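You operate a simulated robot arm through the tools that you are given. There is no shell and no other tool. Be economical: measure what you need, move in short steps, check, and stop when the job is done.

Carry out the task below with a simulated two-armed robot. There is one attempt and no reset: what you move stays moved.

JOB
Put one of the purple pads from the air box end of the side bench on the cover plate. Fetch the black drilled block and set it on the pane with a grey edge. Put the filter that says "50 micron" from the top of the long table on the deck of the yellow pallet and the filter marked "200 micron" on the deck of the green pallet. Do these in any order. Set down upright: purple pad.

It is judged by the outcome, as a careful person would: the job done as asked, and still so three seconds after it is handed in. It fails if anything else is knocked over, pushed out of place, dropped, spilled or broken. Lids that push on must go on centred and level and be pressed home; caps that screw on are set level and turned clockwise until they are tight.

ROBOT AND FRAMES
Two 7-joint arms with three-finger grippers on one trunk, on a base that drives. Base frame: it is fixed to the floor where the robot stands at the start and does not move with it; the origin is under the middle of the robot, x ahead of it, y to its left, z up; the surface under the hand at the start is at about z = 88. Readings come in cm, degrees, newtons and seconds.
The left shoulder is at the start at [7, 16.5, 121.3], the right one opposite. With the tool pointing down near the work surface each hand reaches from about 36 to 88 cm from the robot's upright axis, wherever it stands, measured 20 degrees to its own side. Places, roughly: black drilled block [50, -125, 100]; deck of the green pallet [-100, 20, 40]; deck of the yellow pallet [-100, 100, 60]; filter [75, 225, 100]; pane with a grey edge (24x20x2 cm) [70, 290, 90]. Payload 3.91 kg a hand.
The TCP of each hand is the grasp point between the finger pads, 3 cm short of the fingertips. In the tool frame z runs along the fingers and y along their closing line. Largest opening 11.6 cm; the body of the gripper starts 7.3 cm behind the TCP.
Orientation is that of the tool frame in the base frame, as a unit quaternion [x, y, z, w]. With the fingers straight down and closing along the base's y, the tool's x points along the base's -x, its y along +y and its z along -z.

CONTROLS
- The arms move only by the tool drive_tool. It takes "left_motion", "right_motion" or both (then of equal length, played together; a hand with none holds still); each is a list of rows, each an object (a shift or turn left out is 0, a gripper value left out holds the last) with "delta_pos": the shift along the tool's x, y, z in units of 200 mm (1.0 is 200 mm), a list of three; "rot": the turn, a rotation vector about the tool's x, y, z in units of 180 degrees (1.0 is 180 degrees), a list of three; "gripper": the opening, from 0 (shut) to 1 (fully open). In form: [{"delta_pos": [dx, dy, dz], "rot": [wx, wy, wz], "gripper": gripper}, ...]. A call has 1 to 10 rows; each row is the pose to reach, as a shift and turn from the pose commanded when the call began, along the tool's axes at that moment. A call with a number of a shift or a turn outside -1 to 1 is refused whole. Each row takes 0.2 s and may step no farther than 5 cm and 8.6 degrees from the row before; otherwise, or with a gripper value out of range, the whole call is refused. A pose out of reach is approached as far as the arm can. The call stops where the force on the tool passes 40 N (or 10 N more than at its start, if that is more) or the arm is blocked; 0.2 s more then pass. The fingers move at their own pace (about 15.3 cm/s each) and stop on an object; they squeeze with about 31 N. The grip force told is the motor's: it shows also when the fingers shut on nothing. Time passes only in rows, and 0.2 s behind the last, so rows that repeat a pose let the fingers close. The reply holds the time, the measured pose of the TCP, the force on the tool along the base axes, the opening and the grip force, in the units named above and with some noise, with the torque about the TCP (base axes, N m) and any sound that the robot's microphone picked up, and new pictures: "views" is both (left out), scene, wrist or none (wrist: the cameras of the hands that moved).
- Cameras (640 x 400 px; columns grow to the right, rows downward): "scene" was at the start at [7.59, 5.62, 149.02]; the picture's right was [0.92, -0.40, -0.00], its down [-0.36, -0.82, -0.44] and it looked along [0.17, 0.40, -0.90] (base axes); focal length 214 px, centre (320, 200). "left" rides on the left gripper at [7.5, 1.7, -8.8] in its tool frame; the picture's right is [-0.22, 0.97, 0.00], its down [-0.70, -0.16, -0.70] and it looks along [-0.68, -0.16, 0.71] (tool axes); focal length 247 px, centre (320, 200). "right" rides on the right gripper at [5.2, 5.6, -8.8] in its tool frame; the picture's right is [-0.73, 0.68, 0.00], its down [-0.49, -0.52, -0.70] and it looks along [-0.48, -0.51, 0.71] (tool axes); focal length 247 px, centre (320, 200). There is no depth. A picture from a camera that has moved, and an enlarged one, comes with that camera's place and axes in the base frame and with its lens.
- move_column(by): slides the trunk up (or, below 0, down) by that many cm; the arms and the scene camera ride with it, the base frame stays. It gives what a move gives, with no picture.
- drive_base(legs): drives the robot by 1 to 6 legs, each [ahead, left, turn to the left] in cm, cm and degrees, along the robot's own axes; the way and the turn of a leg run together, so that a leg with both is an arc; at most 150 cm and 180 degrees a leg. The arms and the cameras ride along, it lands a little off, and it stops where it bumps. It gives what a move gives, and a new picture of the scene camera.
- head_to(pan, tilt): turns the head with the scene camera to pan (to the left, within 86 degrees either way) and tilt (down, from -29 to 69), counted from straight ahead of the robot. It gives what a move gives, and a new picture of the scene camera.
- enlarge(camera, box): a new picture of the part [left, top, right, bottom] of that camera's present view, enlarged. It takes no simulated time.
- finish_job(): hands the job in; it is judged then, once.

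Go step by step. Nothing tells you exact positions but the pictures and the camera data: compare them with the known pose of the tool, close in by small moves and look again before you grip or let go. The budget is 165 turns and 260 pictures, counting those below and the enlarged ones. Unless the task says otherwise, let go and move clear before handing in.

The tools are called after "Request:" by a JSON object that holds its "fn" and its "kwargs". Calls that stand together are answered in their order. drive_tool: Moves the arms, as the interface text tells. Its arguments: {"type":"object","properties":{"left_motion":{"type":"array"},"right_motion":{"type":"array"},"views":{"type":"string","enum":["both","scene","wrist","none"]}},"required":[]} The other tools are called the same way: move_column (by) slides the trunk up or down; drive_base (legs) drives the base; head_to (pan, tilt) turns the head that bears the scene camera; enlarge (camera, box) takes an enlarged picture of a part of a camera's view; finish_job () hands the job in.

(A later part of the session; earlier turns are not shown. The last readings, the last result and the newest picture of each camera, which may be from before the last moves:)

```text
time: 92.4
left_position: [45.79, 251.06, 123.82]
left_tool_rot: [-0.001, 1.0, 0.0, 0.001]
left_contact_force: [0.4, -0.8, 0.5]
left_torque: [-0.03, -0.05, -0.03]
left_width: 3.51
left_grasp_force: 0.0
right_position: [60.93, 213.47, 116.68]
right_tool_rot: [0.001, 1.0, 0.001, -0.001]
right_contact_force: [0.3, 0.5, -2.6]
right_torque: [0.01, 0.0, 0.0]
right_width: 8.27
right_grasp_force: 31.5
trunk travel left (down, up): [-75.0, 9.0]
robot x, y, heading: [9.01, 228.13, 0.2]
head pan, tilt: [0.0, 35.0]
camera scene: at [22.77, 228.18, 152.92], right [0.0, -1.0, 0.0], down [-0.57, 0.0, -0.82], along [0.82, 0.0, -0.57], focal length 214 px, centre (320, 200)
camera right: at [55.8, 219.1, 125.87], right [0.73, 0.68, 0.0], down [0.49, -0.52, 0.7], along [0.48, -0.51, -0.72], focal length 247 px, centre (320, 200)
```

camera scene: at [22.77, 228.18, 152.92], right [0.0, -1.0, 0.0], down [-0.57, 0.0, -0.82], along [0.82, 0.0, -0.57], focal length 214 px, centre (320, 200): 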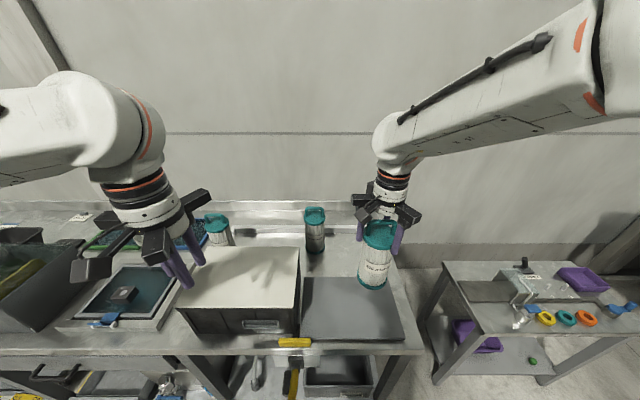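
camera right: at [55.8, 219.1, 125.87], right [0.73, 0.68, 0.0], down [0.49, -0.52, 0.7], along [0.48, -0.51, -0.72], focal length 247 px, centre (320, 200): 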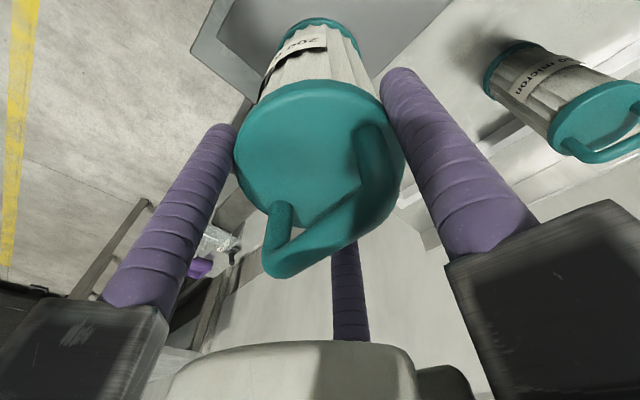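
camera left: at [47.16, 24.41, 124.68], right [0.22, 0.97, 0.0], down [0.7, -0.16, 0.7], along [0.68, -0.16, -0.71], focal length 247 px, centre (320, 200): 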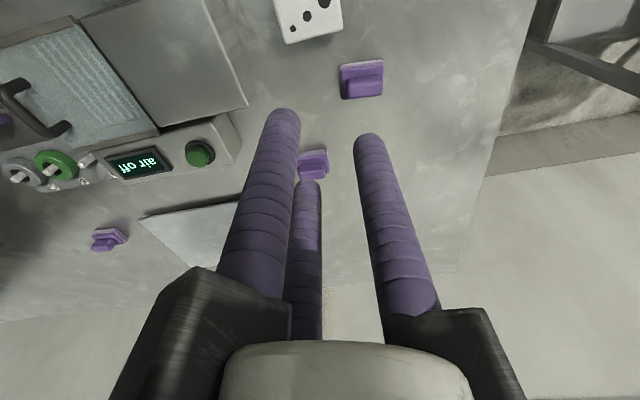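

Request:
{"fn": "drive_tool", "kwargs": {"right_motion": [{"delta_pos": [0.2, 0, 0]}, {"delta_pos": [0.4, 0, 0]}, {"delta_pos": [0.6, 0, 0]}, {"delta_pos": [0.75, 0, 0]}], "left_motion": [{"gripper": 1}, {"gripper": 1}, {"gripper": 1}, {"gripper": 1}], "views": "none"}}

Request:
{"fn": "drive_base", "kwargs": {"legs": [[0, -20, 0]]}}

Request:
{"fn": "drive_tool", "kwargs": {"left_motion": [{"delta_pos": [-0.2, 0, 0]}, {"delta_pos": [-0.4, 0, 0]}, {"delta_pos": [-0.6, 0, 0]}, {"delta_pos": [-0.8, 0, 0]}, {"delta_pos": [-1.0, 0, 0]}, {"delta_pos": [-1.0, 0, 0.2]}], "views": "both"}}

```text
time: 93.4
left_position: [45.83, 250.95, 123.87]
left_tool_rot: [-0.001, 1.0, 0.0, 0.001]
left_contact_force: [0.0, -0.1, -0.6]
left_torque: [-0.01, 0.0, -0.02]
left_width: 11.61
left_grasp_force: 0.1
right_position: [46.08, 213.55, 116.89]
right_tool_rot: [0.0, 1.0, 0.0, -0.001]
right_contact_force: [-1.0, -0.2, -3.0]
right_torque: [0.0, 0.0, 0.01]
right_width: 8.25
right_grasp_force: 30.8
trunk travel left (down, up): [-75.0, 9.0]
robot x, y, heading: [8.9, 228.26, -0.1]
head pan, tilt: [0.0, 35.0]
```

```text
time: 95.0
left_position: [46.1, 231.36, 123.87]
left_tool_rot: [-0.001, 1.0, -0.002, 0.0]
left_contact_force: [0.5, -0.3, 0.3]
left_torque: [-0.05, 0.0, 0.0]
left_width: 11.6
left_grasp_force: 0.1
right_position: [46.33, 193.9, 116.77]
right_tool_rot: [0.001, 1.0, 0.001, -0.002]
right_contact_force: [0.6, -0.3, -3.3]
right_torque: [-0.01, -0.03, -0.03]
right_width: 8.25
right_grasp_force: 30.7
trunk travel left (down, up): [-75.0, 9.0]
robot x, y, heading: [9.17, 208.55, 0.1]
head pan, tilt: [0.0, 35.0]
camera scene: at [23.04, 208.53, 152.9], right [0.0, -1.0, 0.0], down [-0.57, 0.0, -0.82], along [0.82, 0.0, -0.57], focal length 214 px, centre (320, 200)
```

scene: 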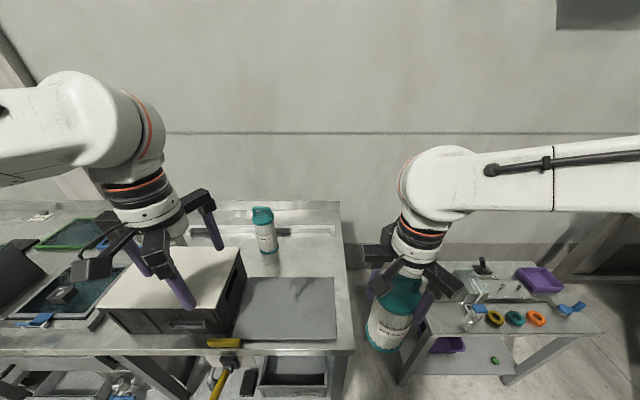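

```text
time: 96.4
left_position: [66.24, 231.12, 119.77]
left_tool_rot: [0.0, 1.0, 0.0, 0.001]
left_contact_force: [-0.5, 0.3, -0.7]
left_torque: [0.01, -0.02, -0.01]
left_width: 11.63
left_grasp_force: 0.0
right_position: [46.18, 193.72, 116.72]
right_tool_rot: [0.001, 1.0, 0.001, -0.001]
right_contact_force: [-0.1, 0.6, -2.9]
right_torque: [0.0, 0.01, 0.01]
right_width: 8.29
right_grasp_force: 31.7
trunk travel left (down, up): [-75.0, 9.0]
robot x, y, heading: [8.85, 208.36, 0.2]
head pan, tilt: [0.0, 35.0]
camera scene: at [23.02, 208.29, 152.91], right [0.0, -1.0, 0.0], down [-0.57, 0.0, -0.82], along [0.82, 0.0, -0.57], focal length 214 px, centre (320, 200)
camera left: at [58.89, 232.74, 128.73], right [0.22, 0.97, 0.0], down [0.7, -0.16, 0.7], along [0.68, -0.16, -0.71], focal length 247 px, centre (320, 200)
```

scene: 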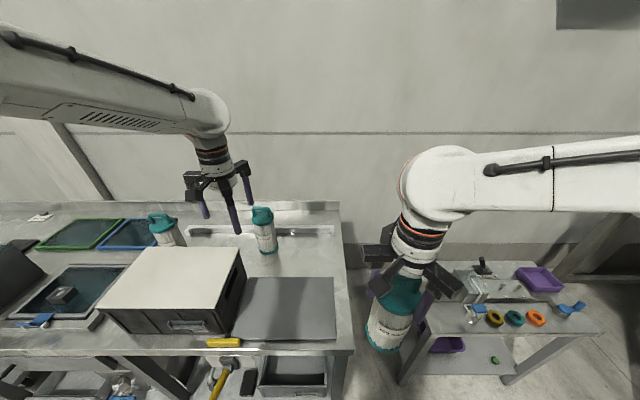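
left: 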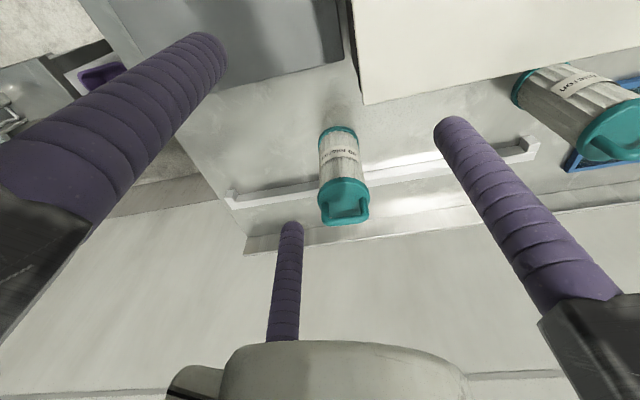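

Request:
{"fn": "drive_tool", "kwargs": {"left_motion": [{"delta_pos": [-0.24, -0.01, 0]}, {"delta_pos": [-0.48, -0.02, 0]}, {"delta_pos": [-0.72, -0.03, 0]}, {"delta_pos": [-0.87, -0.04, 0.1]}, {"delta_pos": [-0.87, -0.04, 0.3]}, {"delta_pos": [-0.87, -0.04, 0.45]}], "views": "both"}}

Request:
{"fn": "enlarge", "kwargs": {"camera": "scene", "box": [200, 150, 320, 270]}}

```text
time: 97.8
left_position: [83.57, 230.44, 110.85]
left_tool_rot: [-0.001, 1.0, 0.0, 0.001]
left_contact_force: [-0.3, 0.6, 0.8]
left_torque: [0.03, 0.02, -0.04]
left_width: 11.59
left_grasp_force: 0.1
right_position: [46.18, 193.78, 116.84]
right_tool_rot: [0.002, 1.0, 0.0, -0.002]
right_contact_force: [-0.8, -0.2, -3.4]
right_torque: [0.0, 0.02, -0.02]
right_width: 8.27
right_grasp_force: 31.7
trunk travel left (down, up): [-75.0, 9.0]
robot x, y, heading: [9.19, 208.5, 0.1]
head pan, tilt: [0.0, 35.0]
camera scene: at [23.11, 208.34, 152.9], right [0.0, -1.0, 0.0], down [-0.57, 0.0, -0.82], along [0.82, 0.0, -0.57], focal length 214 px, centre (320, 200)
camera left: at [76.19, 232.05, 119.75], right [0.22, 0.97, 0.0], down [0.7, -0.16, 0.7], along [0.68, -0.16, -0.71], focal length 247 px, centre (320, 200)
```

scene: 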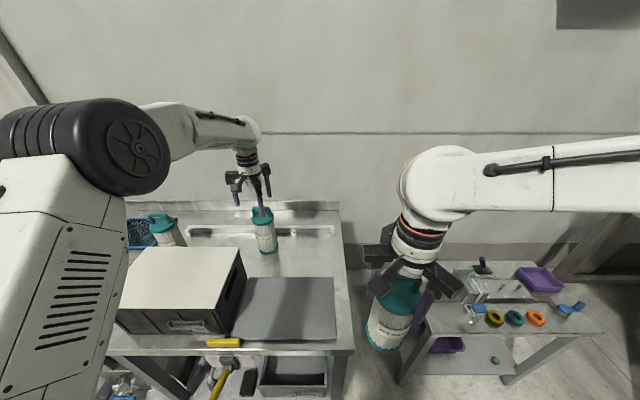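
left: 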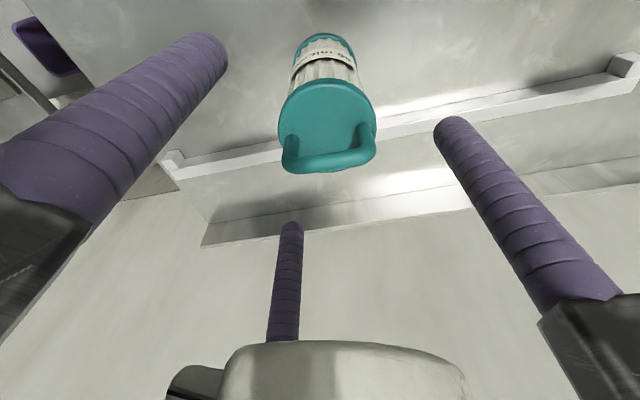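

```text
3.33 times, centred on (260, 210) of scene
camera zoom: at [23.11, 208.34, 152.9], right [0.0, -1.0, 0.0], down [-0.57, 0.0, -0.82], along [0.82, 0.0, -0.57], focal length 715 px, centre (520, 167)
```

zoom: 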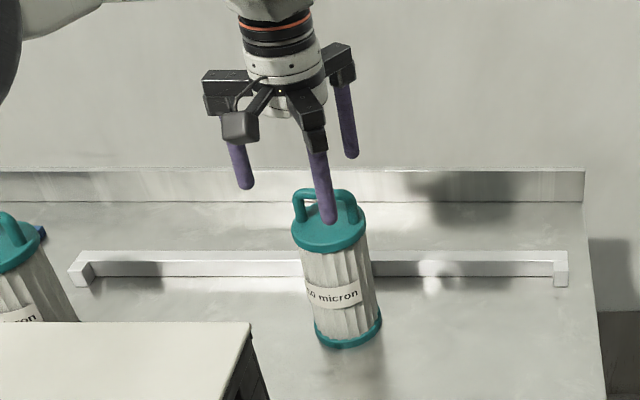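

Request:
{"fn": "drive_tool", "kwargs": {"left_motion": [{"delta_pos": [-0.07, 0, 0.05]}, {"delta_pos": [-0.07, 0, 0.2]}, {"delta_pos": [-0.07, 0, 0.35]}, {"delta_pos": [-0.07, 0, 0.46]}], "views": "wrist"}}

Request:
{"fn": "enlarge", "kwargs": {"camera": "scene", "box": [200, 150, 320, 270]}}

```text
time: 98.8
left_position: [84.84, 230.4, 101.47]
left_tool_rot: [0.0, 1.0, 0.0, -0.001]
left_contact_force: [-1.0, -0.2, 0.2]
left_torque: [-0.02, -0.02, 0.03]
left_width: 11.59
left_grasp_force: 0.1
right_position: [46.32, 193.71, 116.78]
right_tool_rot: [0.0, 1.0, 0.0, -0.002]
right_contact_force: [-0.4, -0.4, -3.3]
right_torque: [0.02, 0.01, 0.0]
right_width: 8.27
right_grasp_force: 30.7
trunk travel left (down, up): [-75.0, 9.0]
robot x, y, heading: [9.24, 208.42, -0.1]
head pan, tilt: [0.0, 35.0]
camera left: at [77.56, 232.02, 110.44], right [0.22, 0.97, 0.0], down [0.7, -0.16, 0.7], along [0.68, -0.16, -0.71], focal length 247 px, centre (320, 200)
```

left: 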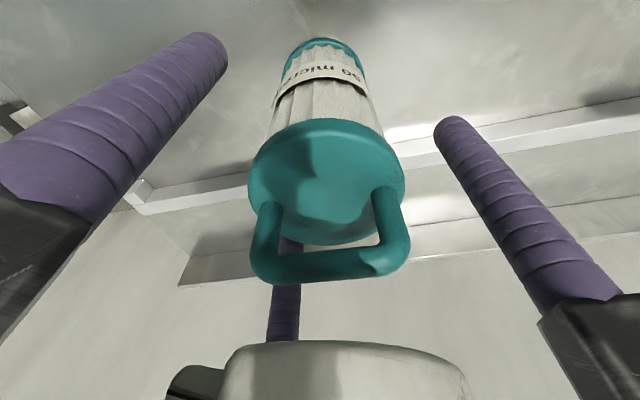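

```text
3.33 times, centred on (260, 210) of scene
camera zoom: at [23.15, 208.34, 152.89], right [0.0, -1.0, 0.0], down [-0.57, 0.0, -0.82], along [0.82, 0.0, -0.57], focal length 715 px, centre (520, 167)
```

zoom: 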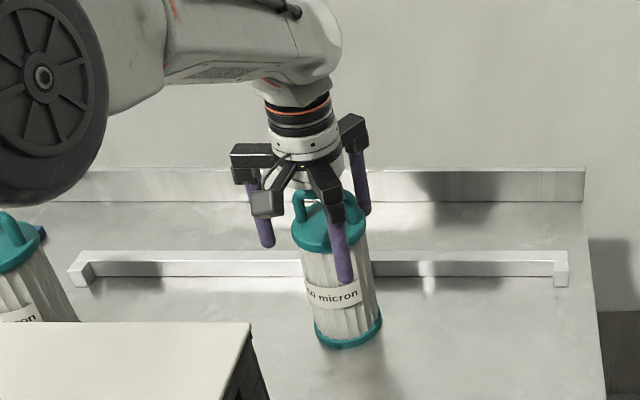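

Request:
{"fn": "drive_tool", "kwargs": {"left_motion": [{"gripper": 0.6}, {"gripper": 0}, {"gripper": 0}, {"gripper": 0}, {"delta_pos": [0, 0, -0.05]}, {"delta_pos": [0, 0, -0.2]}, {"delta_pos": [0, 0, -0.4]}, {"delta_pos": [0.2, 0, -0.55]}, {"delta_pos": [0.4, 0, -0.75]}, {"delta_pos": [0.6, 0, -0.8]}], "views": "both"}}

```text
refused: row 9 steps farther than a row can; nothing moved
```

Request:
{"fn": "drive_tool", "kwargs": {"left_motion": [{"gripper": 0.6}, {"gripper": 0}, {"gripper": 0}, {"gripper": 0}, {"delta_pos": [0, 0, -0.05]}, {"delta_pos": [0, 0, -0.2]}, {"delta_pos": [0, 0, -0.4]}, {"delta_pos": [0, 0, -0.6]}, {"delta_pos": [0.2, 0, -0.72]}, {"delta_pos": [0.4, 0, -0.8]}], "views": "both"}}

```text
time: 101.0
left_position: [76.84, 230.46, 117.75]
left_tool_rot: [0.0, 1.0, 0.0, 0.0]
left_contact_force: [-1.1, -0.9, -3.1]
left_torque: [0.0, 0.01, 0.06]
left_width: 8.99
left_grasp_force: 31.2
right_position: [45.94, 193.88, 116.78]
right_tool_rot: [0.001, 1.0, 0.001, -0.001]
right_contact_force: [0.0, 0.2, -3.7]
right_torque: [0.01, -0.04, -0.01]
right_width: 8.28
right_grasp_force: 31.4
trunk travel left (down, up): [-75.0, 9.0]
robot x, y, heading: [8.94, 208.59, -0.1]
head pan, tilt: [0.0, 35.0]
camera scene: at [22.73, 208.3, 152.92], right [0.0, -1.0, 0.0], down [-0.57, 0.0, -0.82], along [0.82, 0.0, -0.57], focal length 214 px, centre (320, 200)
camera left: at [69.59, 232.1, 126.65], right [0.22, 0.97, 0.0], down [0.69, -0.16, 0.7], along [0.68, -0.16, -0.71], focal length 247 px, centre (320, 200)
```

scene: 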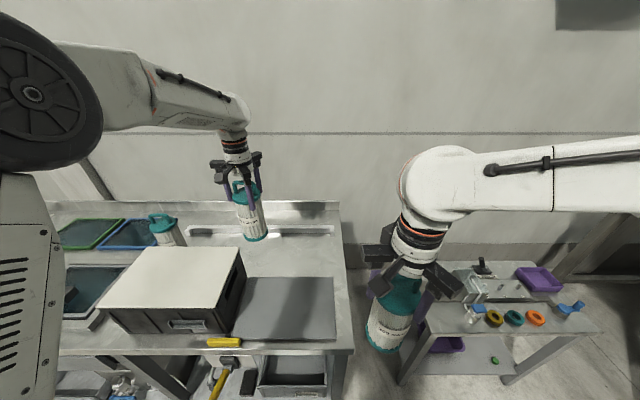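
left: 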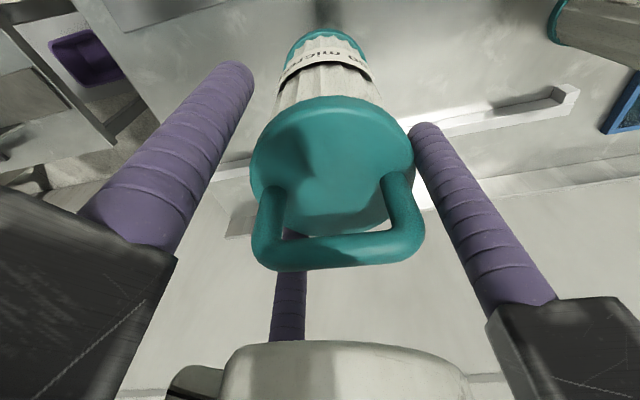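

Request:
{"fn": "enlarge", "kwargs": {"camera": "scene", "box": [190, 120, 300, 250]}}

Request:
{"fn": "enlarge", "kwargs": {"camera": "left", "box": [170, 40, 490, 290]}}

```text
3.08 times, centred on (245, 185) of scene
camera zoom: at [22.73, 208.3, 152.92], right [0.0, -1.0, 0.0], down [-0.57, 0.0, -0.82], along [0.82, 0.0, -0.57], focal length 660 px, centre (551, 246)
```

zoom: 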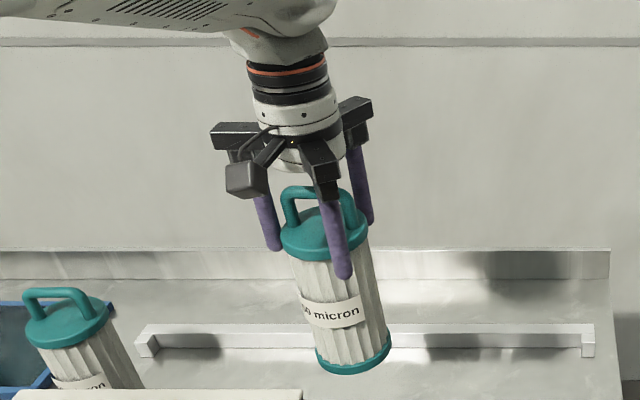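

```text
1.60 times, centred on (330, 165) of left
camera zoom: at [69.59, 232.1, 126.65], right [0.22, 0.97, 0.0], down [0.69, -0.16, 0.7], along [0.68, -0.16, -0.71], focal length 395 px, centre (304, 256)
```

zoom: 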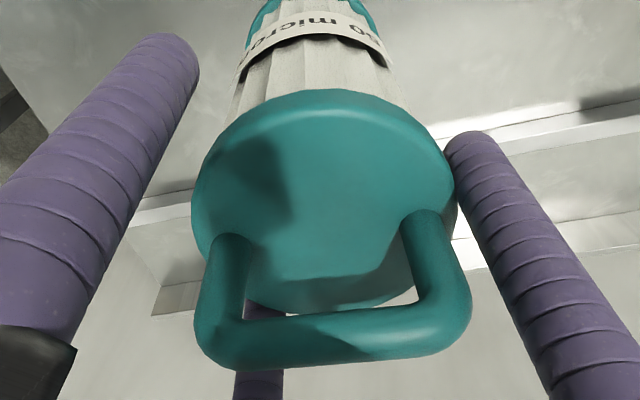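

The left grip seems to touch only two fingers (off-centre by ~0.7 cm). I'll set the filter back, recentre and regrip for safety.

Request:
{"fn": "drive_tool", "kwargs": {"left_motion": [{"delta_pos": [-0.2, 0, 0.08]}, {"delta_pos": [-0.4, 0, 0.2]}, {"delta_pos": [-0.4, 0, 0.4]}, {"delta_pos": [-0.4, 0, 0.6]}, {"delta_pos": [-0.4, 0, 0.72]}, {"delta_pos": [-0.4, 0, 0.77]}, {"delta_pos": [-0.4, 0, 0.79]}, {"delta_pos": [-0.4, 0, 0.8]}], "views": "none"}}

```text
time: 102.8
left_position: [84.93, 230.53, 101.53]
left_tool_rot: [0.0, 1.0, 0.0, -0.001]
left_contact_force: [0.1, 0.8, -3.6]
left_torque: [0.0, 0.04, -0.03]
left_width: 8.94
left_grasp_force: 31.3
right_position: [46.24, 193.72, 116.73]
right_tool_rot: [0.001, 1.0, 0.0, -0.001]
right_contact_force: [-0.4, -0.4, -2.7]
right_torque: [-0.03, 0.01, -0.01]
right_width: 8.27
right_grasp_force: 30.8
trunk travel left (down, up): [-75.0, 9.0]
robot x, y, heading: [9.16, 208.35, 0.1]
head pan, tilt: [0.0, 35.0]
```

Request:
{"fn": "drive_tool", "kwargs": {"left_motion": [{"delta_pos": [0, 0, 0.005]}, {"delta_pos": [0, 0, 0.01]}, {"delta_pos": [0, 0, 0.015]}], "views": "none"}}

```text
time: 103.6
left_position: [84.88, 230.61, 101.5]
left_tool_rot: [-0.001, 1.0, -0.001, 0.002]
left_contact_force: [1.8, 2.1, 9.2]
left_torque: [0.42, -0.09, -0.08]
left_width: 8.9
left_grasp_force: 31.1
right_position: [46.16, 193.72, 116.7]
right_tool_rot: [0.001, 1.0, 0.0, -0.001]
right_contact_force: [0.2, 0.4, -3.6]
right_torque: [0.0, 0.03, 0.0]
right_width: 8.25
right_grasp_force: 30.7
trunk travel left (down, up): [-75.0, 9.0]
robot x, y, heading: [8.73, 208.53, -0.2]
head pan, tilt: [0.0, 35.0]
```

Request:
{"fn": "drive_tool", "kwargs": {"left_motion": [{"gripper": 1}, {"gripper": 1}, {"gripper": 1}, {"delta_pos": [-0.03, 0.018, 0], "gripper": 1}, {"delta_pos": [-0.03, 0.018, 0], "gripper": 0.6}, {"delta_pos": [-0.03, 0.018, 0], "gripper": 0}, {"delta_pos": [-0.03, 0.018, 0], "gripper": 0}, {"delta_pos": [-0.03, 0.018, 0], "gripper": 0}], "views": "wrist"}}

```text
time: 105.4
left_position: [85.48, 230.84, 101.29]
left_tool_rot: [-0.001, 1.0, 0.0, 0.0]
left_contact_force: [-0.5, 0.4, 1.1]
left_torque: [-0.03, 0.06, 0.01]
left_width: 8.45
left_grasp_force: 31.1
right_position: [46.06, 193.7, 116.7]
right_tool_rot: [0.001, 1.0, 0.001, -0.002]
right_contact_force: [-0.3, 0.3, -2.8]
right_torque: [0.0, 0.0, -0.02]
right_width: 8.27
right_grasp_force: 30.3
trunk travel left (down, up): [-75.0, 9.0]
robot x, y, heading: [9.04, 208.73, -0.1]
head pan, tilt: [0.0, 35.0]
camera left: at [78.22, 232.47, 110.22], right [0.22, 0.97, 0.0], down [0.7, -0.16, 0.7], along [0.68, -0.16, -0.71], focal length 247 px, centre (320, 200)
```

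left: 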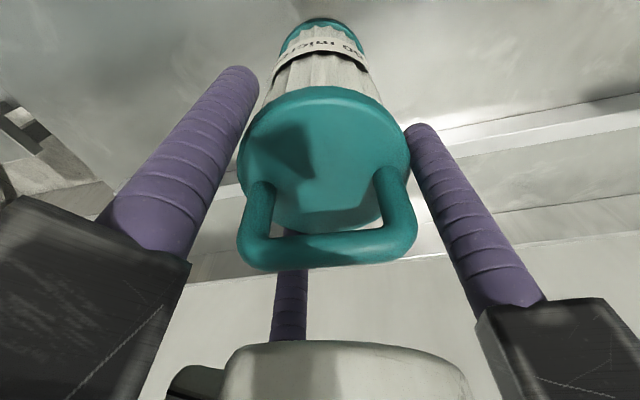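

Request:
{"fn": "drive_tool", "kwargs": {"left_motion": [{"delta_pos": [0, 0, -0.05], "gripper": 0}, {"delta_pos": [0, 0, -0.2]}, {"delta_pos": [0, 0, -0.4]}, {"delta_pos": [0, 0, -0.6]}, {"delta_pos": [0.2, 0, -0.72]}, {"delta_pos": [0.4, 0, -0.8]}, {"delta_pos": [0.6, 0, -0.8]}, {"delta_pos": [0.8, 0, -0.8]}, {"delta_pos": [1.0, 0, -0.8]}], "views": "none"}}

Request:
{"fn": "drive_tool", "kwargs": {"left_motion": [{"delta_pos": [0.2, 0, 0]}, {"delta_pos": [0.4, 0, 0]}, {"delta_pos": [0.6, 0, 0]}, {"delta_pos": [0.8, 0, 0]}, {"delta_pos": [1.0, 0, 0]}], "views": "both"}}

```text
time: 107.4
left_position: [65.11, 230.82, 117.41]
left_tool_rot: [0.0, 1.0, 0.0, 0.001]
left_contact_force: [0.0, 0.7, -3.2]
left_torque: [0.04, -0.04, -0.01]
left_width: 8.43
left_grasp_force: 31.2
right_position: [45.91, 193.78, 116.86]
right_tool_rot: [0.001, 1.0, 0.0, -0.001]
right_contact_force: [0.0, 0.8, -2.3]
right_torque: [0.02, -0.05, 0.01]
right_width: 8.26
right_grasp_force: 30.9
trunk travel left (down, up): [-75.0, 9.0]
robot x, y, heading: [9.13, 208.4, 0.1]
head pan, tilt: [0.0, 35.0]
```

```text
time: 108.6
left_position: [45.45, 230.87, 117.55]
left_tool_rot: [0.001, 1.0, 0.007, 0.001]
left_contact_force: [-0.2, 1.1, -1.6]
left_torque: [-0.2, 0.0, 0.02]
left_width: 8.25
left_grasp_force: 30.9
right_position: [46.11, 193.69, 116.82]
right_tool_rot: [0.001, 1.0, 0.0, -0.002]
right_contact_force: [-0.9, -0.3, -2.8]
right_torque: [0.07, 0.03, 0.0]
right_width: 8.28
right_grasp_force: 31.5
trunk travel left (down, up): [-75.0, 9.0]
robot x, y, heading: [9.06, 208.36, 0.0]
head pan, tilt: [0.0, 35.0]
camera scene: at [22.92, 208.34, 152.91], right [0.0, -1.0, 0.0], down [-0.57, 0.0, -0.82], along [0.82, 0.0, -0.57], focal length 214 px, centre (320, 200)
camera left: at [38.15, 232.3, 126.41], right [0.22, 0.97, 0.01], down [0.69, -0.17, 0.7], along [0.68, -0.15, -0.71], focal length 247 px, centre (320, 200)
```

scene: 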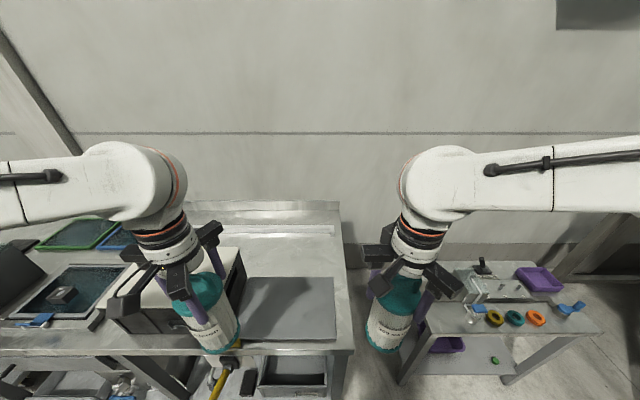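
left: 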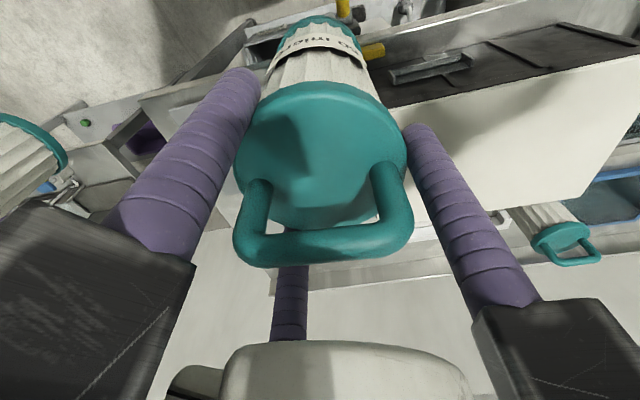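

Both filters are held. I'll shift away from the black box, back off, then turn to face the pallets.

Request:
{"fn": "drive_base", "kwargs": {"legs": [[0, -8, 0], [-17, 0, 0], [0, -40, 0]]}}

Request:
{"fn": "head_to", "kwargs": {"pan": 86, "tilt": 35}}

```text
time: 112.8
left_position: [28.6, 183.32, 117.45]
left_tool_rot: [0.0, 1.0, 0.0, 0.0]
left_contact_force: [0.2, -0.5, -3.8]
left_torque: [0.01, 0.02, 0.01]
left_width: 8.26
left_grasp_force: 30.6
right_position: [29.07, 146.19, 116.77]
right_tool_rot: [0.0, 1.0, 0.0, -0.001]
right_contact_force: [-0.5, 0.2, -3.1]
right_torque: [0.03, 0.03, -0.01]
right_width: 8.28
right_grasp_force: 31.0
trunk travel left (down, up): [-75.0, 9.0]
robot x, y, heading: [-7.7, 160.82, -0.4]
head pan, tilt: [0.0, 35.0]
camera scene: at [5.97, 160.96, 152.89], right [0.0, -1.0, 0.0], down [-0.57, 0.0, -0.82], along [0.82, 0.0, -0.57], focal length 214 px, centre (320, 200)
```

scene: 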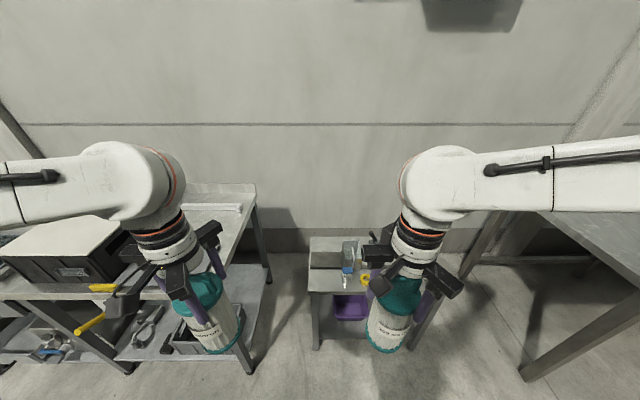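

```text
time: 114.4
left_position: [28.62, 183.1, 117.44]
left_tool_rot: [0.0, 1.0, 0.0, 0.0]
left_contact_force: [-0.7, -0.8, -2.5]
left_torque: [0.02, -0.01, 0.02]
left_width: 8.26
left_grasp_force: 30.8
right_position: [29.03, 146.33, 116.8]
right_tool_rot: [0.002, 1.0, 0.0, -0.001]
right_contact_force: [-0.6, -0.2, -2.1]
right_torque: [0.02, 0.0, -0.01]
right_width: 8.26
right_grasp_force: 31.1
trunk travel left (down, up): [-75.0, 9.0]
robot x, y, heading: [-8.3, 160.85, -0.1]
head pan, tilt: [85.9, 35.0]
camera scene: at [-2.19, 169.68, 152.9], right [1.0, -0.07, 0.0], down [-0.04, -0.57, -0.82], along [0.06, 0.82, -0.57], focal length 214 px, centre (320, 200)
```

scene: 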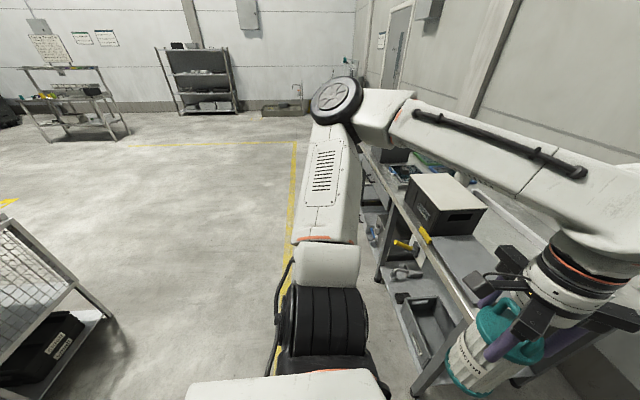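

Request:
{"fn": "drive_base", "kwargs": {"legs": [[0, 0, 90]]}}

Request:
{"fn": "head_to", "kwargs": {"pan": 80, "tilt": 40}}

```text
time: 118.6
left_position: [-30.13, 197.54, 117.43]
left_tool_rot: [-0.706, 0.708, 0.0, 0.0]
left_contact_force: [-0.2, 0.6, -3.6]
left_torque: [-0.02, 0.01, 0.0]
left_width: 8.24
left_grasp_force: 31.2
right_position: [6.81, 197.94, 116.85]
right_tool_rot: [-0.705, 0.709, -0.001, -0.001]
right_contact_force: [0.7, 0.1, -3.2]
right_torque: [-0.02, 0.04, 0.04]
right_width: 8.25
right_grasp_force: 30.8
trunk travel left (down, up): [-75.0, 9.0]
robot x, y, heading: [-7.79, 160.68, 89.9]
head pan, tilt: [85.9, 35.0]
camera scene: at [-16.66, 166.61, 152.9], right [0.08, 1.0, 0.0], down [0.57, -0.04, -0.82], along [-0.82, 0.06, -0.57], focal length 214 px, centre (320, 200)
```

scene: 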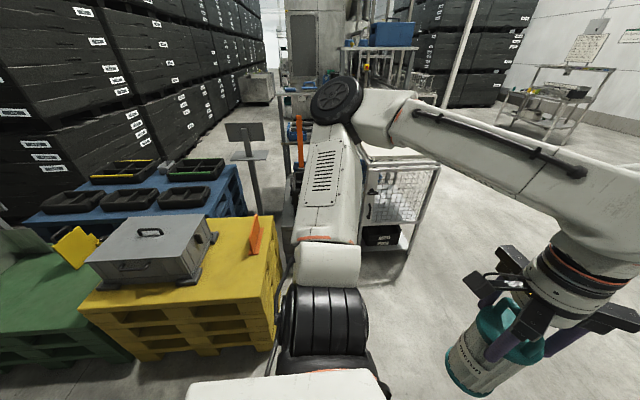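

```text
time: 119.3
left_position: [-30.31, 197.63, 117.54]
left_tool_rot: [-0.705, 0.709, 0.001, 0.0]
left_contact_force: [-0.2, -0.3, -3.4]
left_torque: [0.01, -0.01, 0.0]
left_width: 8.25
left_grasp_force: 31.3
right_position: [6.81, 197.85, 116.78]
right_tool_rot: [-0.705, 0.709, -0.001, -0.001]
right_contact_force: [-0.3, -0.6, -3.0]
right_torque: [0.0, 0.0, 0.0]
right_width: 8.22
right_grasp_force: 30.8
trunk travel left (down, up): [-75.0, 9.0]
robot x, y, heading: [-8.11, 160.93, 89.7]
head pan, tilt: [80.0, 40.0]
camera scene: at [-16.26, 167.45, 152.14], right [0.18, 0.98, 0.0], down [0.63, -0.11, -0.77], along [-0.75, 0.14, -0.64], focal length 214 px, centre (320, 200)
```

scene: 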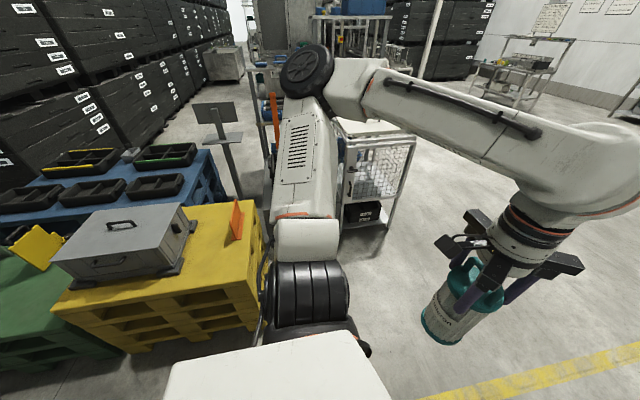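

Request:
{"fn": "drive_base", "kwargs": {"legs": [[0, 0, 90], [0, 55, 0]]}}

Request:
{"fn": "head_to", "kwargs": {"pan": 0, "tilt": 45}}

```text
time: 126.3
left_position: [-44.83, 84.92, 117.41]
left_tool_rot: [1.0, -0.003, 0.0, 0.0]
left_contact_force: [-0.5, 0.9, -2.6]
left_torque: [0.03, 0.01, 0.0]
left_width: 8.26
left_grasp_force: 30.9
right_position: [-45.33, 121.94, 116.69]
right_tool_rot: [1.0, -0.004, 0.002, 0.001]
right_contact_force: [1.2, 0.8, -3.8]
right_torque: [-0.03, -0.01, -0.01]
right_width: 8.29
right_grasp_force: 30.6
trunk travel left (down, up): [-75.0, 9.0]
robot x, y, heading: [-8.05, 106.98, 179.7]
head pan, tilt: [80.0, 40.0]
camera scene: at [-14.76, 98.66, 152.15], right [-0.98, 0.18, 0.0], down [0.12, 0.63, -0.77], along [-0.14, -0.75, -0.64], focal length 214 px, centre (320, 200)
```

scene: 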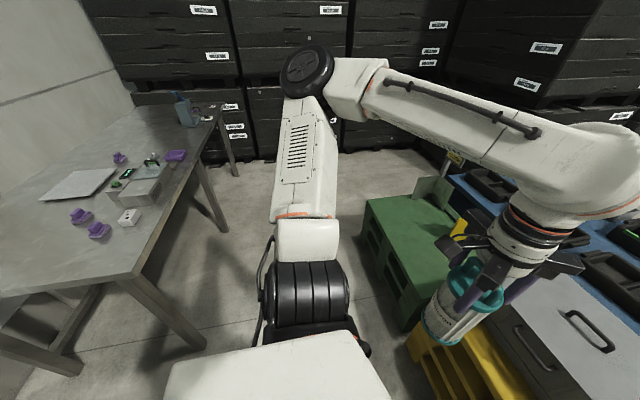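

```text
time: 127.8
left_position: [-44.83, 84.85, 117.47]
left_tool_rot: [1.0, -0.003, 0.0, 0.0]
left_contact_force: [0.2, -0.1, -3.3]
left_torque: [0.02, -0.01, 0.04]
left_width: 8.25
left_grasp_force: 31.8
right_position: [-45.31, 121.81, 116.72]
right_tool_rot: [1.0, -0.004, 0.002, 0.0]
right_contact_force: [0.3, -0.3, -3.3]
right_torque: [0.0, 0.0, -0.01]
right_width: 8.27
right_grasp_force: 31.1
trunk travel left (down, up): [-75.0, 9.0]
robot x, y, heading: [-7.91, 106.91, 179.7]
head pan, tilt: [0.0, 45.0]
camera scene: at [-21.36, 107.02, 151.41], right [0.01, 1.0, 0.0], down [0.71, 0.0, -0.71], along [-0.71, 0.0, -0.71], focal length 214 px, centre (320, 200)
```

scene: 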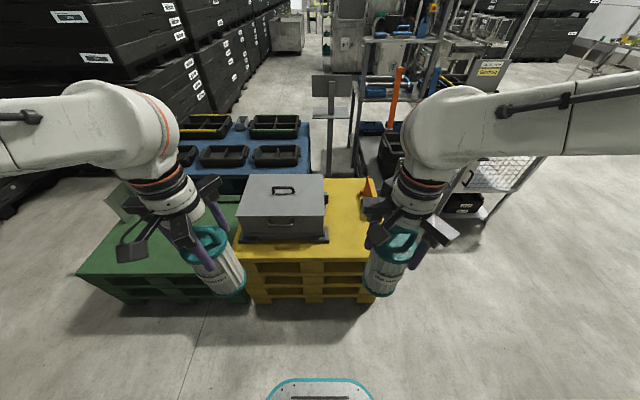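

The yellow pallet's right part (y≈112–130) is free. I'll align the left hand (50 micron) with it and lower the trunk.

Request:
{"fn": "drive_base", "kwargs": {"legs": [[0, -37, 0], [15, 0, 0]]}}

Request:
{"fn": "move_column", "kwargs": {"by": -26}}

Request:
{"fn": "head_to", "kwargs": {"pan": 15, "tilt": 45}}

```text
time: 131.2
left_position: [-59.5, 123.06, 117.51]
left_tool_rot: [1.0, -0.005, -0.001, -0.001]
left_contact_force: [-0.5, -0.9, -2.2]
left_torque: [0.0, 0.02, -0.01]
left_width: 8.25
left_grasp_force: 30.7
right_position: [-59.71, 160.04, 116.85]
right_tool_rot: [1.0, -0.006, 0.0, 0.0]
right_contact_force: [-0.5, -0.5, -3.2]
right_torque: [0.0, 0.03, 0.02]
right_width: 8.28
right_grasp_force: 31.0
trunk travel left (down, up): [-75.0, 9.0]
robot x, y, heading: [-22.86, 144.88, 179.1]
head pan, tilt: [0.0, 45.0]
camera scene: at [-35.81, 145.07, 151.44], right [0.01, 1.0, 0.0], down [0.71, -0.01, -0.71], along [-0.71, 0.01, -0.71], focal length 214 px, centre (320, 200)
```

scene: 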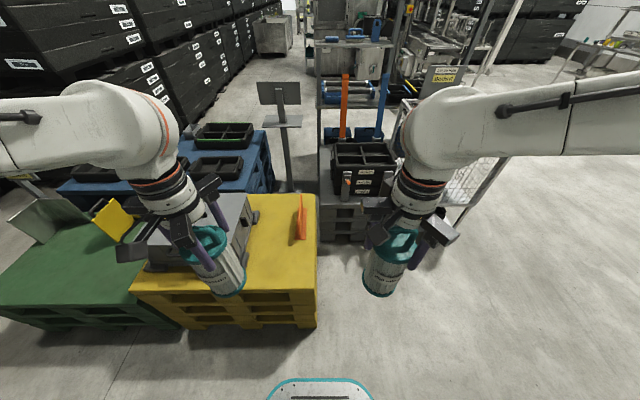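

```text
time: 133.9
left_position: [-59.67, 123.05, 91.63]
left_tool_rot: [1.0, -0.006, 0.0, 0.0]
left_contact_force: [0.2, 0.3, -3.2]
left_torque: [0.02, -0.04, -0.01]
left_width: 8.24
left_grasp_force: 31.5
right_position: [-59.85, 160.01, 90.78]
right_tool_rot: [1.0, -0.006, 0.001, 0.0]
right_contact_force: [-0.1, -0.4, -2.5]
right_torque: [0.01, -0.03, 0.01]
right_width: 8.24
right_grasp_force: 31.2
trunk travel left (down, up): [-49.0, 35.0]
robot x, y, heading: [-23.05, 145.09, 179.3]
head pan, tilt: [0.0, 45.0]
```

```text
time: 134.6
left_position: [-59.62, 123.04, 91.43]
left_tool_rot: [1.0, -0.005, 0.0, 0.0]
left_contact_force: [0.2, -1.0, -2.7]
left_torque: [-0.01, 0.02, 0.01]
left_width: 8.23
left_grasp_force: 30.7
right_position: [-59.77, 160.05, 90.66]
right_tool_rot: [1.0, -0.006, 0.001, 0.0]
right_contact_force: [0.1, 0.3, -3.0]
right_torque: [-0.03, 0.02, -0.02]
right_width: 8.26
right_grasp_force: 30.6
trunk travel left (down, up): [-49.0, 35.0]
robot x, y, heading: [-23.13, 144.97, 179.4]
head pan, tilt: [15.0, 45.0]
camera scene: at [-35.78, 142.99, 125.41], right [-0.25, 0.97, 0.0], down [0.69, 0.17, -0.71], along [-0.68, -0.17, -0.71], focal length 214 px, centre (320, 200)
```

scene: 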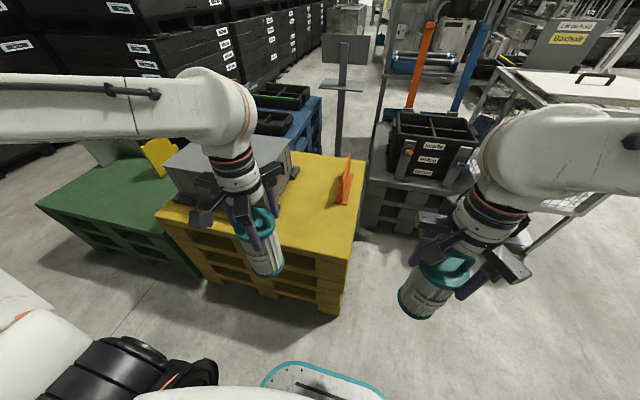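

Request:
{"fn": "drive_tool", "kwargs": {"left_motion": [{"delta_pos": [-0.2, -0.03, 0]}, {"delta_pos": [-0.4, -0.06, 0]}, {"delta_pos": [-0.6, -0.1, 0]}, {"delta_pos": [-0.8, -0.12, 0]}, {"delta_pos": [-1.0, -0.14, 0]}], "views": "none"}}

Request:
{"fn": "drive_tool", "kwargs": {"left_motion": [{"delta_pos": [-0.2, 0, 0.05]}, {"delta_pos": [-0.38, 0, 0.15]}, {"delta_pos": [-0.38, 0, 0.35]}, {"delta_pos": [-0.38, 0, 0.5]}], "views": "both"}}

```text
time: 135.8
left_position: [-79.87, 126.27, 91.46]
left_tool_rot: [1.0, -0.005, 0.0, 0.0]
left_contact_force: [-0.2, -0.7, -3.2]
left_torque: [-0.02, -0.02, 0.04]
left_width: 8.27
left_grasp_force: 31.3
right_position: [-59.89, 160.2, 90.67]
right_tool_rot: [1.0, -0.006, 0.002, 0.0]
right_contact_force: [0.2, 0.6, -3.2]
right_torque: [-0.04, -0.02, 0.03]
right_width: 8.24
right_grasp_force: 31.0
trunk travel left (down, up): [-49.0, 35.0]
robot x, y, heading: [-22.76, 144.65, 179.4]
head pan, tilt: [15.0, 45.0]
```

```text
time: 136.8
left_position: [-87.25, 126.19, 81.39]
left_tool_rot: [1.0, -0.005, 0.001, 0.001]
left_contact_force: [-0.2, -0.5, -2.9]
left_torque: [0.0, -0.02, 0.02]
left_width: 8.23
left_grasp_force: 31.6
right_position: [-59.9, 160.12, 90.69]
right_tool_rot: [1.0, -0.006, 0.003, 0.0]
right_contact_force: [-0.3, -0.6, -2.9]
right_torque: [-0.02, -0.03, 0.01]
right_width: 8.28
right_grasp_force: 31.1
trunk travel left (down, up): [-49.0, 35.0]
robot x, y, heading: [-22.86, 145.11, 179.1]
head pan, tilt: [15.0, 45.0]
camera scene: at [-35.9, 142.99, 125.4], right [-0.25, 0.97, 0.0], down [0.69, 0.17, -0.71], along [-0.68, -0.17, -0.71], focal length 214 px, centre (320, 200)
camera left: at [-79.65, 124.32, 90.28], right [-0.23, -0.97, 0.0], down [-0.69, 0.17, 0.7], along [-0.68, 0.16, -0.71], focal length 247 px, centre (320, 200)
```

scene: 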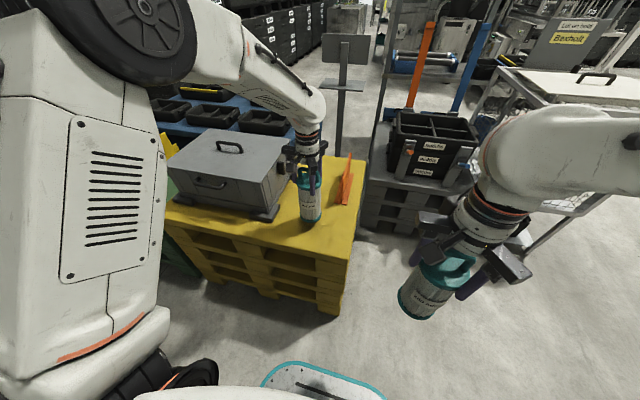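
left: 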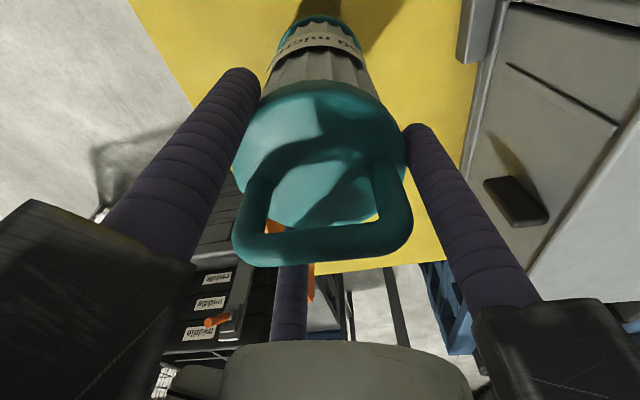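

Request:
{"fn": "drive_tool", "kwargs": {"left_motion": [{"delta_pos": [0, -0.04, 0.1]}, {"delta_pos": [0, -0.05, 0.19]}, {"delta_pos": [0, -0.05, 0.205]}, {"delta_pos": [0, -0.05, 0.22]}, {"delta_pos": [0, -0.05, 0.235]}, {"delta_pos": [0, -0.05, 0.25]}], "views": "none"}}

```text
time: 138.2
left_position: [-87.18, 127.15, 76.69]
left_tool_rot: [1.0, -0.005, -0.002, 0.0]
left_contact_force: [-1.7, -0.7, 24.0]
left_torque: [-0.29, 0.17, -0.02]
left_width: 8.28
left_grasp_force: 30.9
right_position: [-59.65, 160.15, 90.81]
right_tool_rot: [1.0, -0.006, 0.001, 0.001]
right_contact_force: [0.3, 0.1, -3.6]
right_torque: [-0.02, -0.03, -0.01]
right_width: 8.24
right_grasp_force: 31.1
trunk travel left (down, up): [-49.0, 35.0]
robot x, y, heading: [-23.22, 145.11, 179.6]
head pan, tilt: [15.0, 45.0]
```

Contact at 24 N. I'll ease up, release and withdraw upward.

Request:
{"fn": "drive_tool", "kwargs": {"left_motion": [{"delta_pos": [0, 0, -0.01]}, {"delta_pos": [0, 0, -0.01], "gripper": 0.85}, {"delta_pos": [0, 0, -0.01], "gripper": 0.85}, {"delta_pos": [0, 0, -0.01], "gripper": 0.85}], "views": "wrist"}}

```text
time: 139.2
left_position: [-87.25, 127.17, 76.7]
left_tool_rot: [1.0, -0.005, 0.0, 0.0]
left_contact_force: [0.1, 0.8, -0.1]
left_torque: [0.0, 0.01, 0.0]
left_width: 9.86
left_grasp_force: 0.0
right_position: [-59.91, 160.07, 90.77]
right_tool_rot: [1.0, -0.006, 0.003, 0.0]
right_contact_force: [0.0, -0.2, -2.2]
right_torque: [0.02, 0.02, 0.01]
right_width: 8.25
right_grasp_force: 31.2
trunk travel left (down, up): [-49.0, 35.0]
robot x, y, heading: [-22.9, 145.07, 179.4]
head pan, tilt: [15.0, 45.0]
camera left: at [-79.58, 125.24, 85.61], right [-0.23, -0.97, 0.0], down [-0.69, 0.17, 0.7], along [-0.68, 0.16, -0.71], focal length 247 px, centre (320, 200)
```

left: 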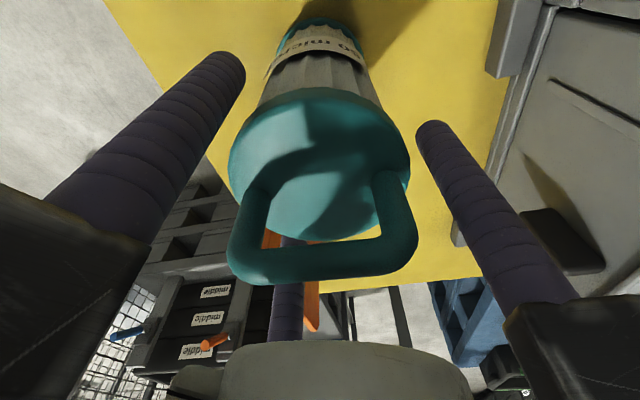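

Request:
{"fn": "drive_tool", "kwargs": {"left_motion": [{"delta_pos": [0, 0, -0.15]}, {"delta_pos": [0, 0, -0.35]}, {"delta_pos": [0, 0, -0.55]}, {"delta_pos": [0, 0, -0.75]}, {"delta_pos": [0.2, 0, -0.8]}, {"delta_pos": [0.4, 0, -0.85]}, {"delta_pos": [0.6, 0, -0.85]}, {"delta_pos": [0.8, 0, -0.85]}, {"delta_pos": [1.0, 0, -0.85]}], "views": "scene"}}

Request:
{"fn": "enlarge", "kwargs": {"camera": "scene", "box": [240, 130, 400, 270]}}

```text
time: 141.2
left_position: [-67.19, 126.85, 93.44]
left_tool_rot: [1.0, -0.006, -0.002, 0.003]
left_contact_force: [0.2, -1.1, 0.1]
left_torque: [0.14, 0.02, 0.02]
left_width: 9.86
left_grasp_force: 0.0
right_position: [-59.73, 159.94, 90.82]
right_tool_rot: [1.0, -0.007, 0.001, 0.0]
right_contact_force: [0.5, 0.3, -2.8]
right_torque: [0.04, 0.02, -0.01]
right_width: 8.26
right_grasp_force: 31.1
trunk travel left (down, up): [-49.0, 35.0]
robot x, y, heading: [-23.08, 144.99, 179.4]
head pan, tilt: [15.0, 45.0]
camera scene: at [-35.65, 142.89, 125.43], right [-0.25, 0.97, 0.0], down [0.68, 0.18, -0.71], along [-0.69, -0.17, -0.71], focal length 214 px, centre (320, 200)
```

scene: 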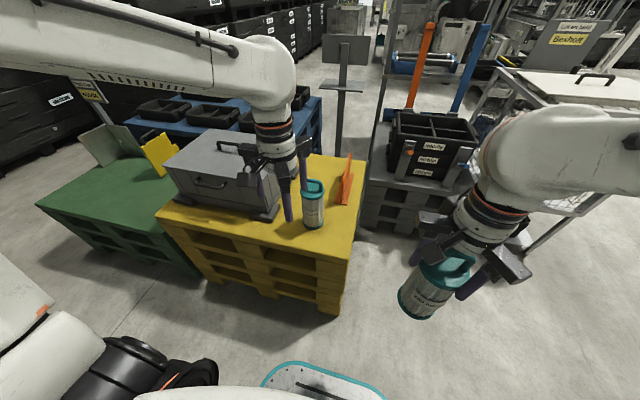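

```text
2.86 times, centred on (320, 200) of scene
camera zoom: at [-35.65, 142.89, 125.43], right [-0.25, 0.97, 0.0], down [0.68, 0.18, -0.71], along [-0.69, -0.17, -0.71], focal length 613 px, centre (320, 200)
```

zoom: 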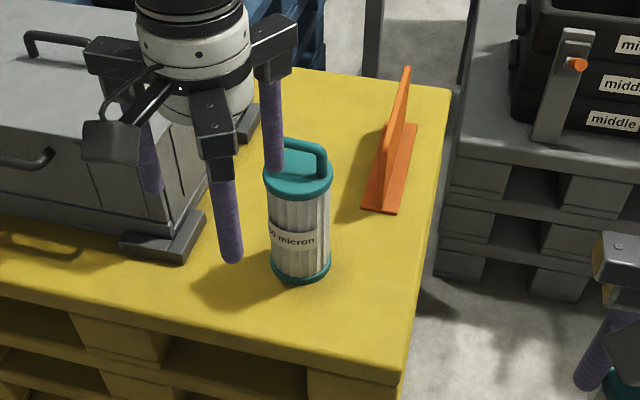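

The 50 micron filter stands on the yellow deck. Next, drive to the green pallet and lower the trunk.

Request:
{"fn": "drive_base", "kwargs": {"legs": [[-10, 0, 0], [0, 138, 0], [10, 0, 0]]}}

Request:
{"fn": "move_column", "kwargs": {"by": -20}}

Request:
{"fn": "head_to", "kwargs": {"pan": -10, "tilt": 45}}

```text
time: 149.6
left_position: [-69.79, -10.78, 93.49]
left_tool_rot: [1.0, -0.011, 0.0, 0.001]
left_contact_force: [-0.1, 0.4, -0.1]
left_torque: [0.0, 0.01, -0.03]
left_width: 9.84
left_grasp_force: 0.1
right_position: [-61.96, 22.24, 90.75]
right_tool_rot: [1.0, -0.01, 0.002, 0.0]
right_contact_force: [0.0, -0.1, -2.9]
right_torque: [-0.01, -0.02, -0.01]
right_width: 8.25
right_grasp_force: 31.5
trunk travel left (down, up): [-49.0, 35.0]
robot x, y, heading: [-25.13, 6.66, 178.6]
head pan, tilt: [15.0, 45.0]
camera scene: at [-38.16, 4.94, 125.41], right [-0.24, 0.97, 0.0], down [0.69, 0.17, -0.71], along [-0.69, -0.17, -0.71], focal length 214 px, centre (320, 200)
```

scene: 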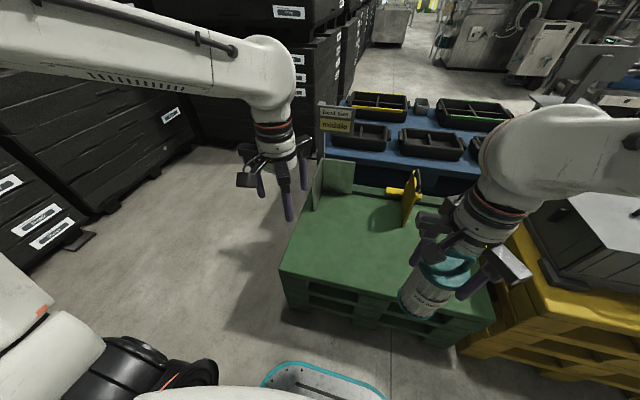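

```text
time: 151.8
left_position: [-69.75, -10.72, 73.53]
left_tool_rot: [1.0, -0.01, 0.0, 0.0]
left_contact_force: [-0.7, -0.2, 0.0]
left_torque: [0.01, -0.01, -0.01]
left_width: 9.86
left_grasp_force: 0.1
right_position: [-61.89, 22.24, 70.8]
right_tool_rot: [1.0, -0.011, 0.001, 0.0]
right_contact_force: [0.8, 0.7, -3.1]
right_torque: [0.01, 0.01, -0.01]
right_width: 8.23
right_grasp_force: 31.0
trunk travel left (down, up): [-29.0, 55.0]
robot x, y, heading: [-25.66, 6.53, 179.1]
head pan, tilt: [15.0, 45.0]
```

```text
time: 152.7
left_position: [-69.63, -10.74, 73.44]
left_tool_rot: [1.0, -0.011, 0.0, 0.0]
left_contact_force: [0.1, 0.2, 0.2]
left_torque: [0.01, -0.02, -0.02]
left_width: 9.85
left_grasp_force: 0.1
right_position: [-62.02, 22.23, 70.74]
right_tool_rot: [1.0, -0.011, 0.001, 0.0]
right_contact_force: [0.3, -0.4, -3.1]
right_torque: [0.0, 0.02, 0.02]
right_width: 8.25
right_grasp_force: 31.1
trunk travel left (down, up): [-29.0, 55.0]
robot x, y, heading: [-25.44, 6.99, 178.7]
head pan, tilt: [-10.0, 45.0]
camera scene: at [-38.13, 8.45, 105.42], right [0.19, 0.98, 0.0], down [0.69, -0.14, -0.71], along [-0.69, 0.14, -0.71], focal length 214 px, centre (320, 200)
```

scene: 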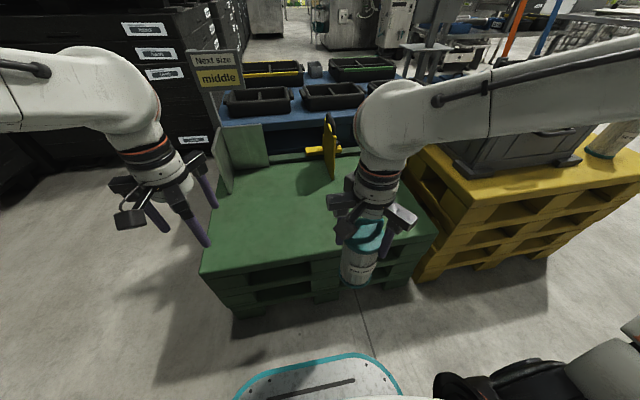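

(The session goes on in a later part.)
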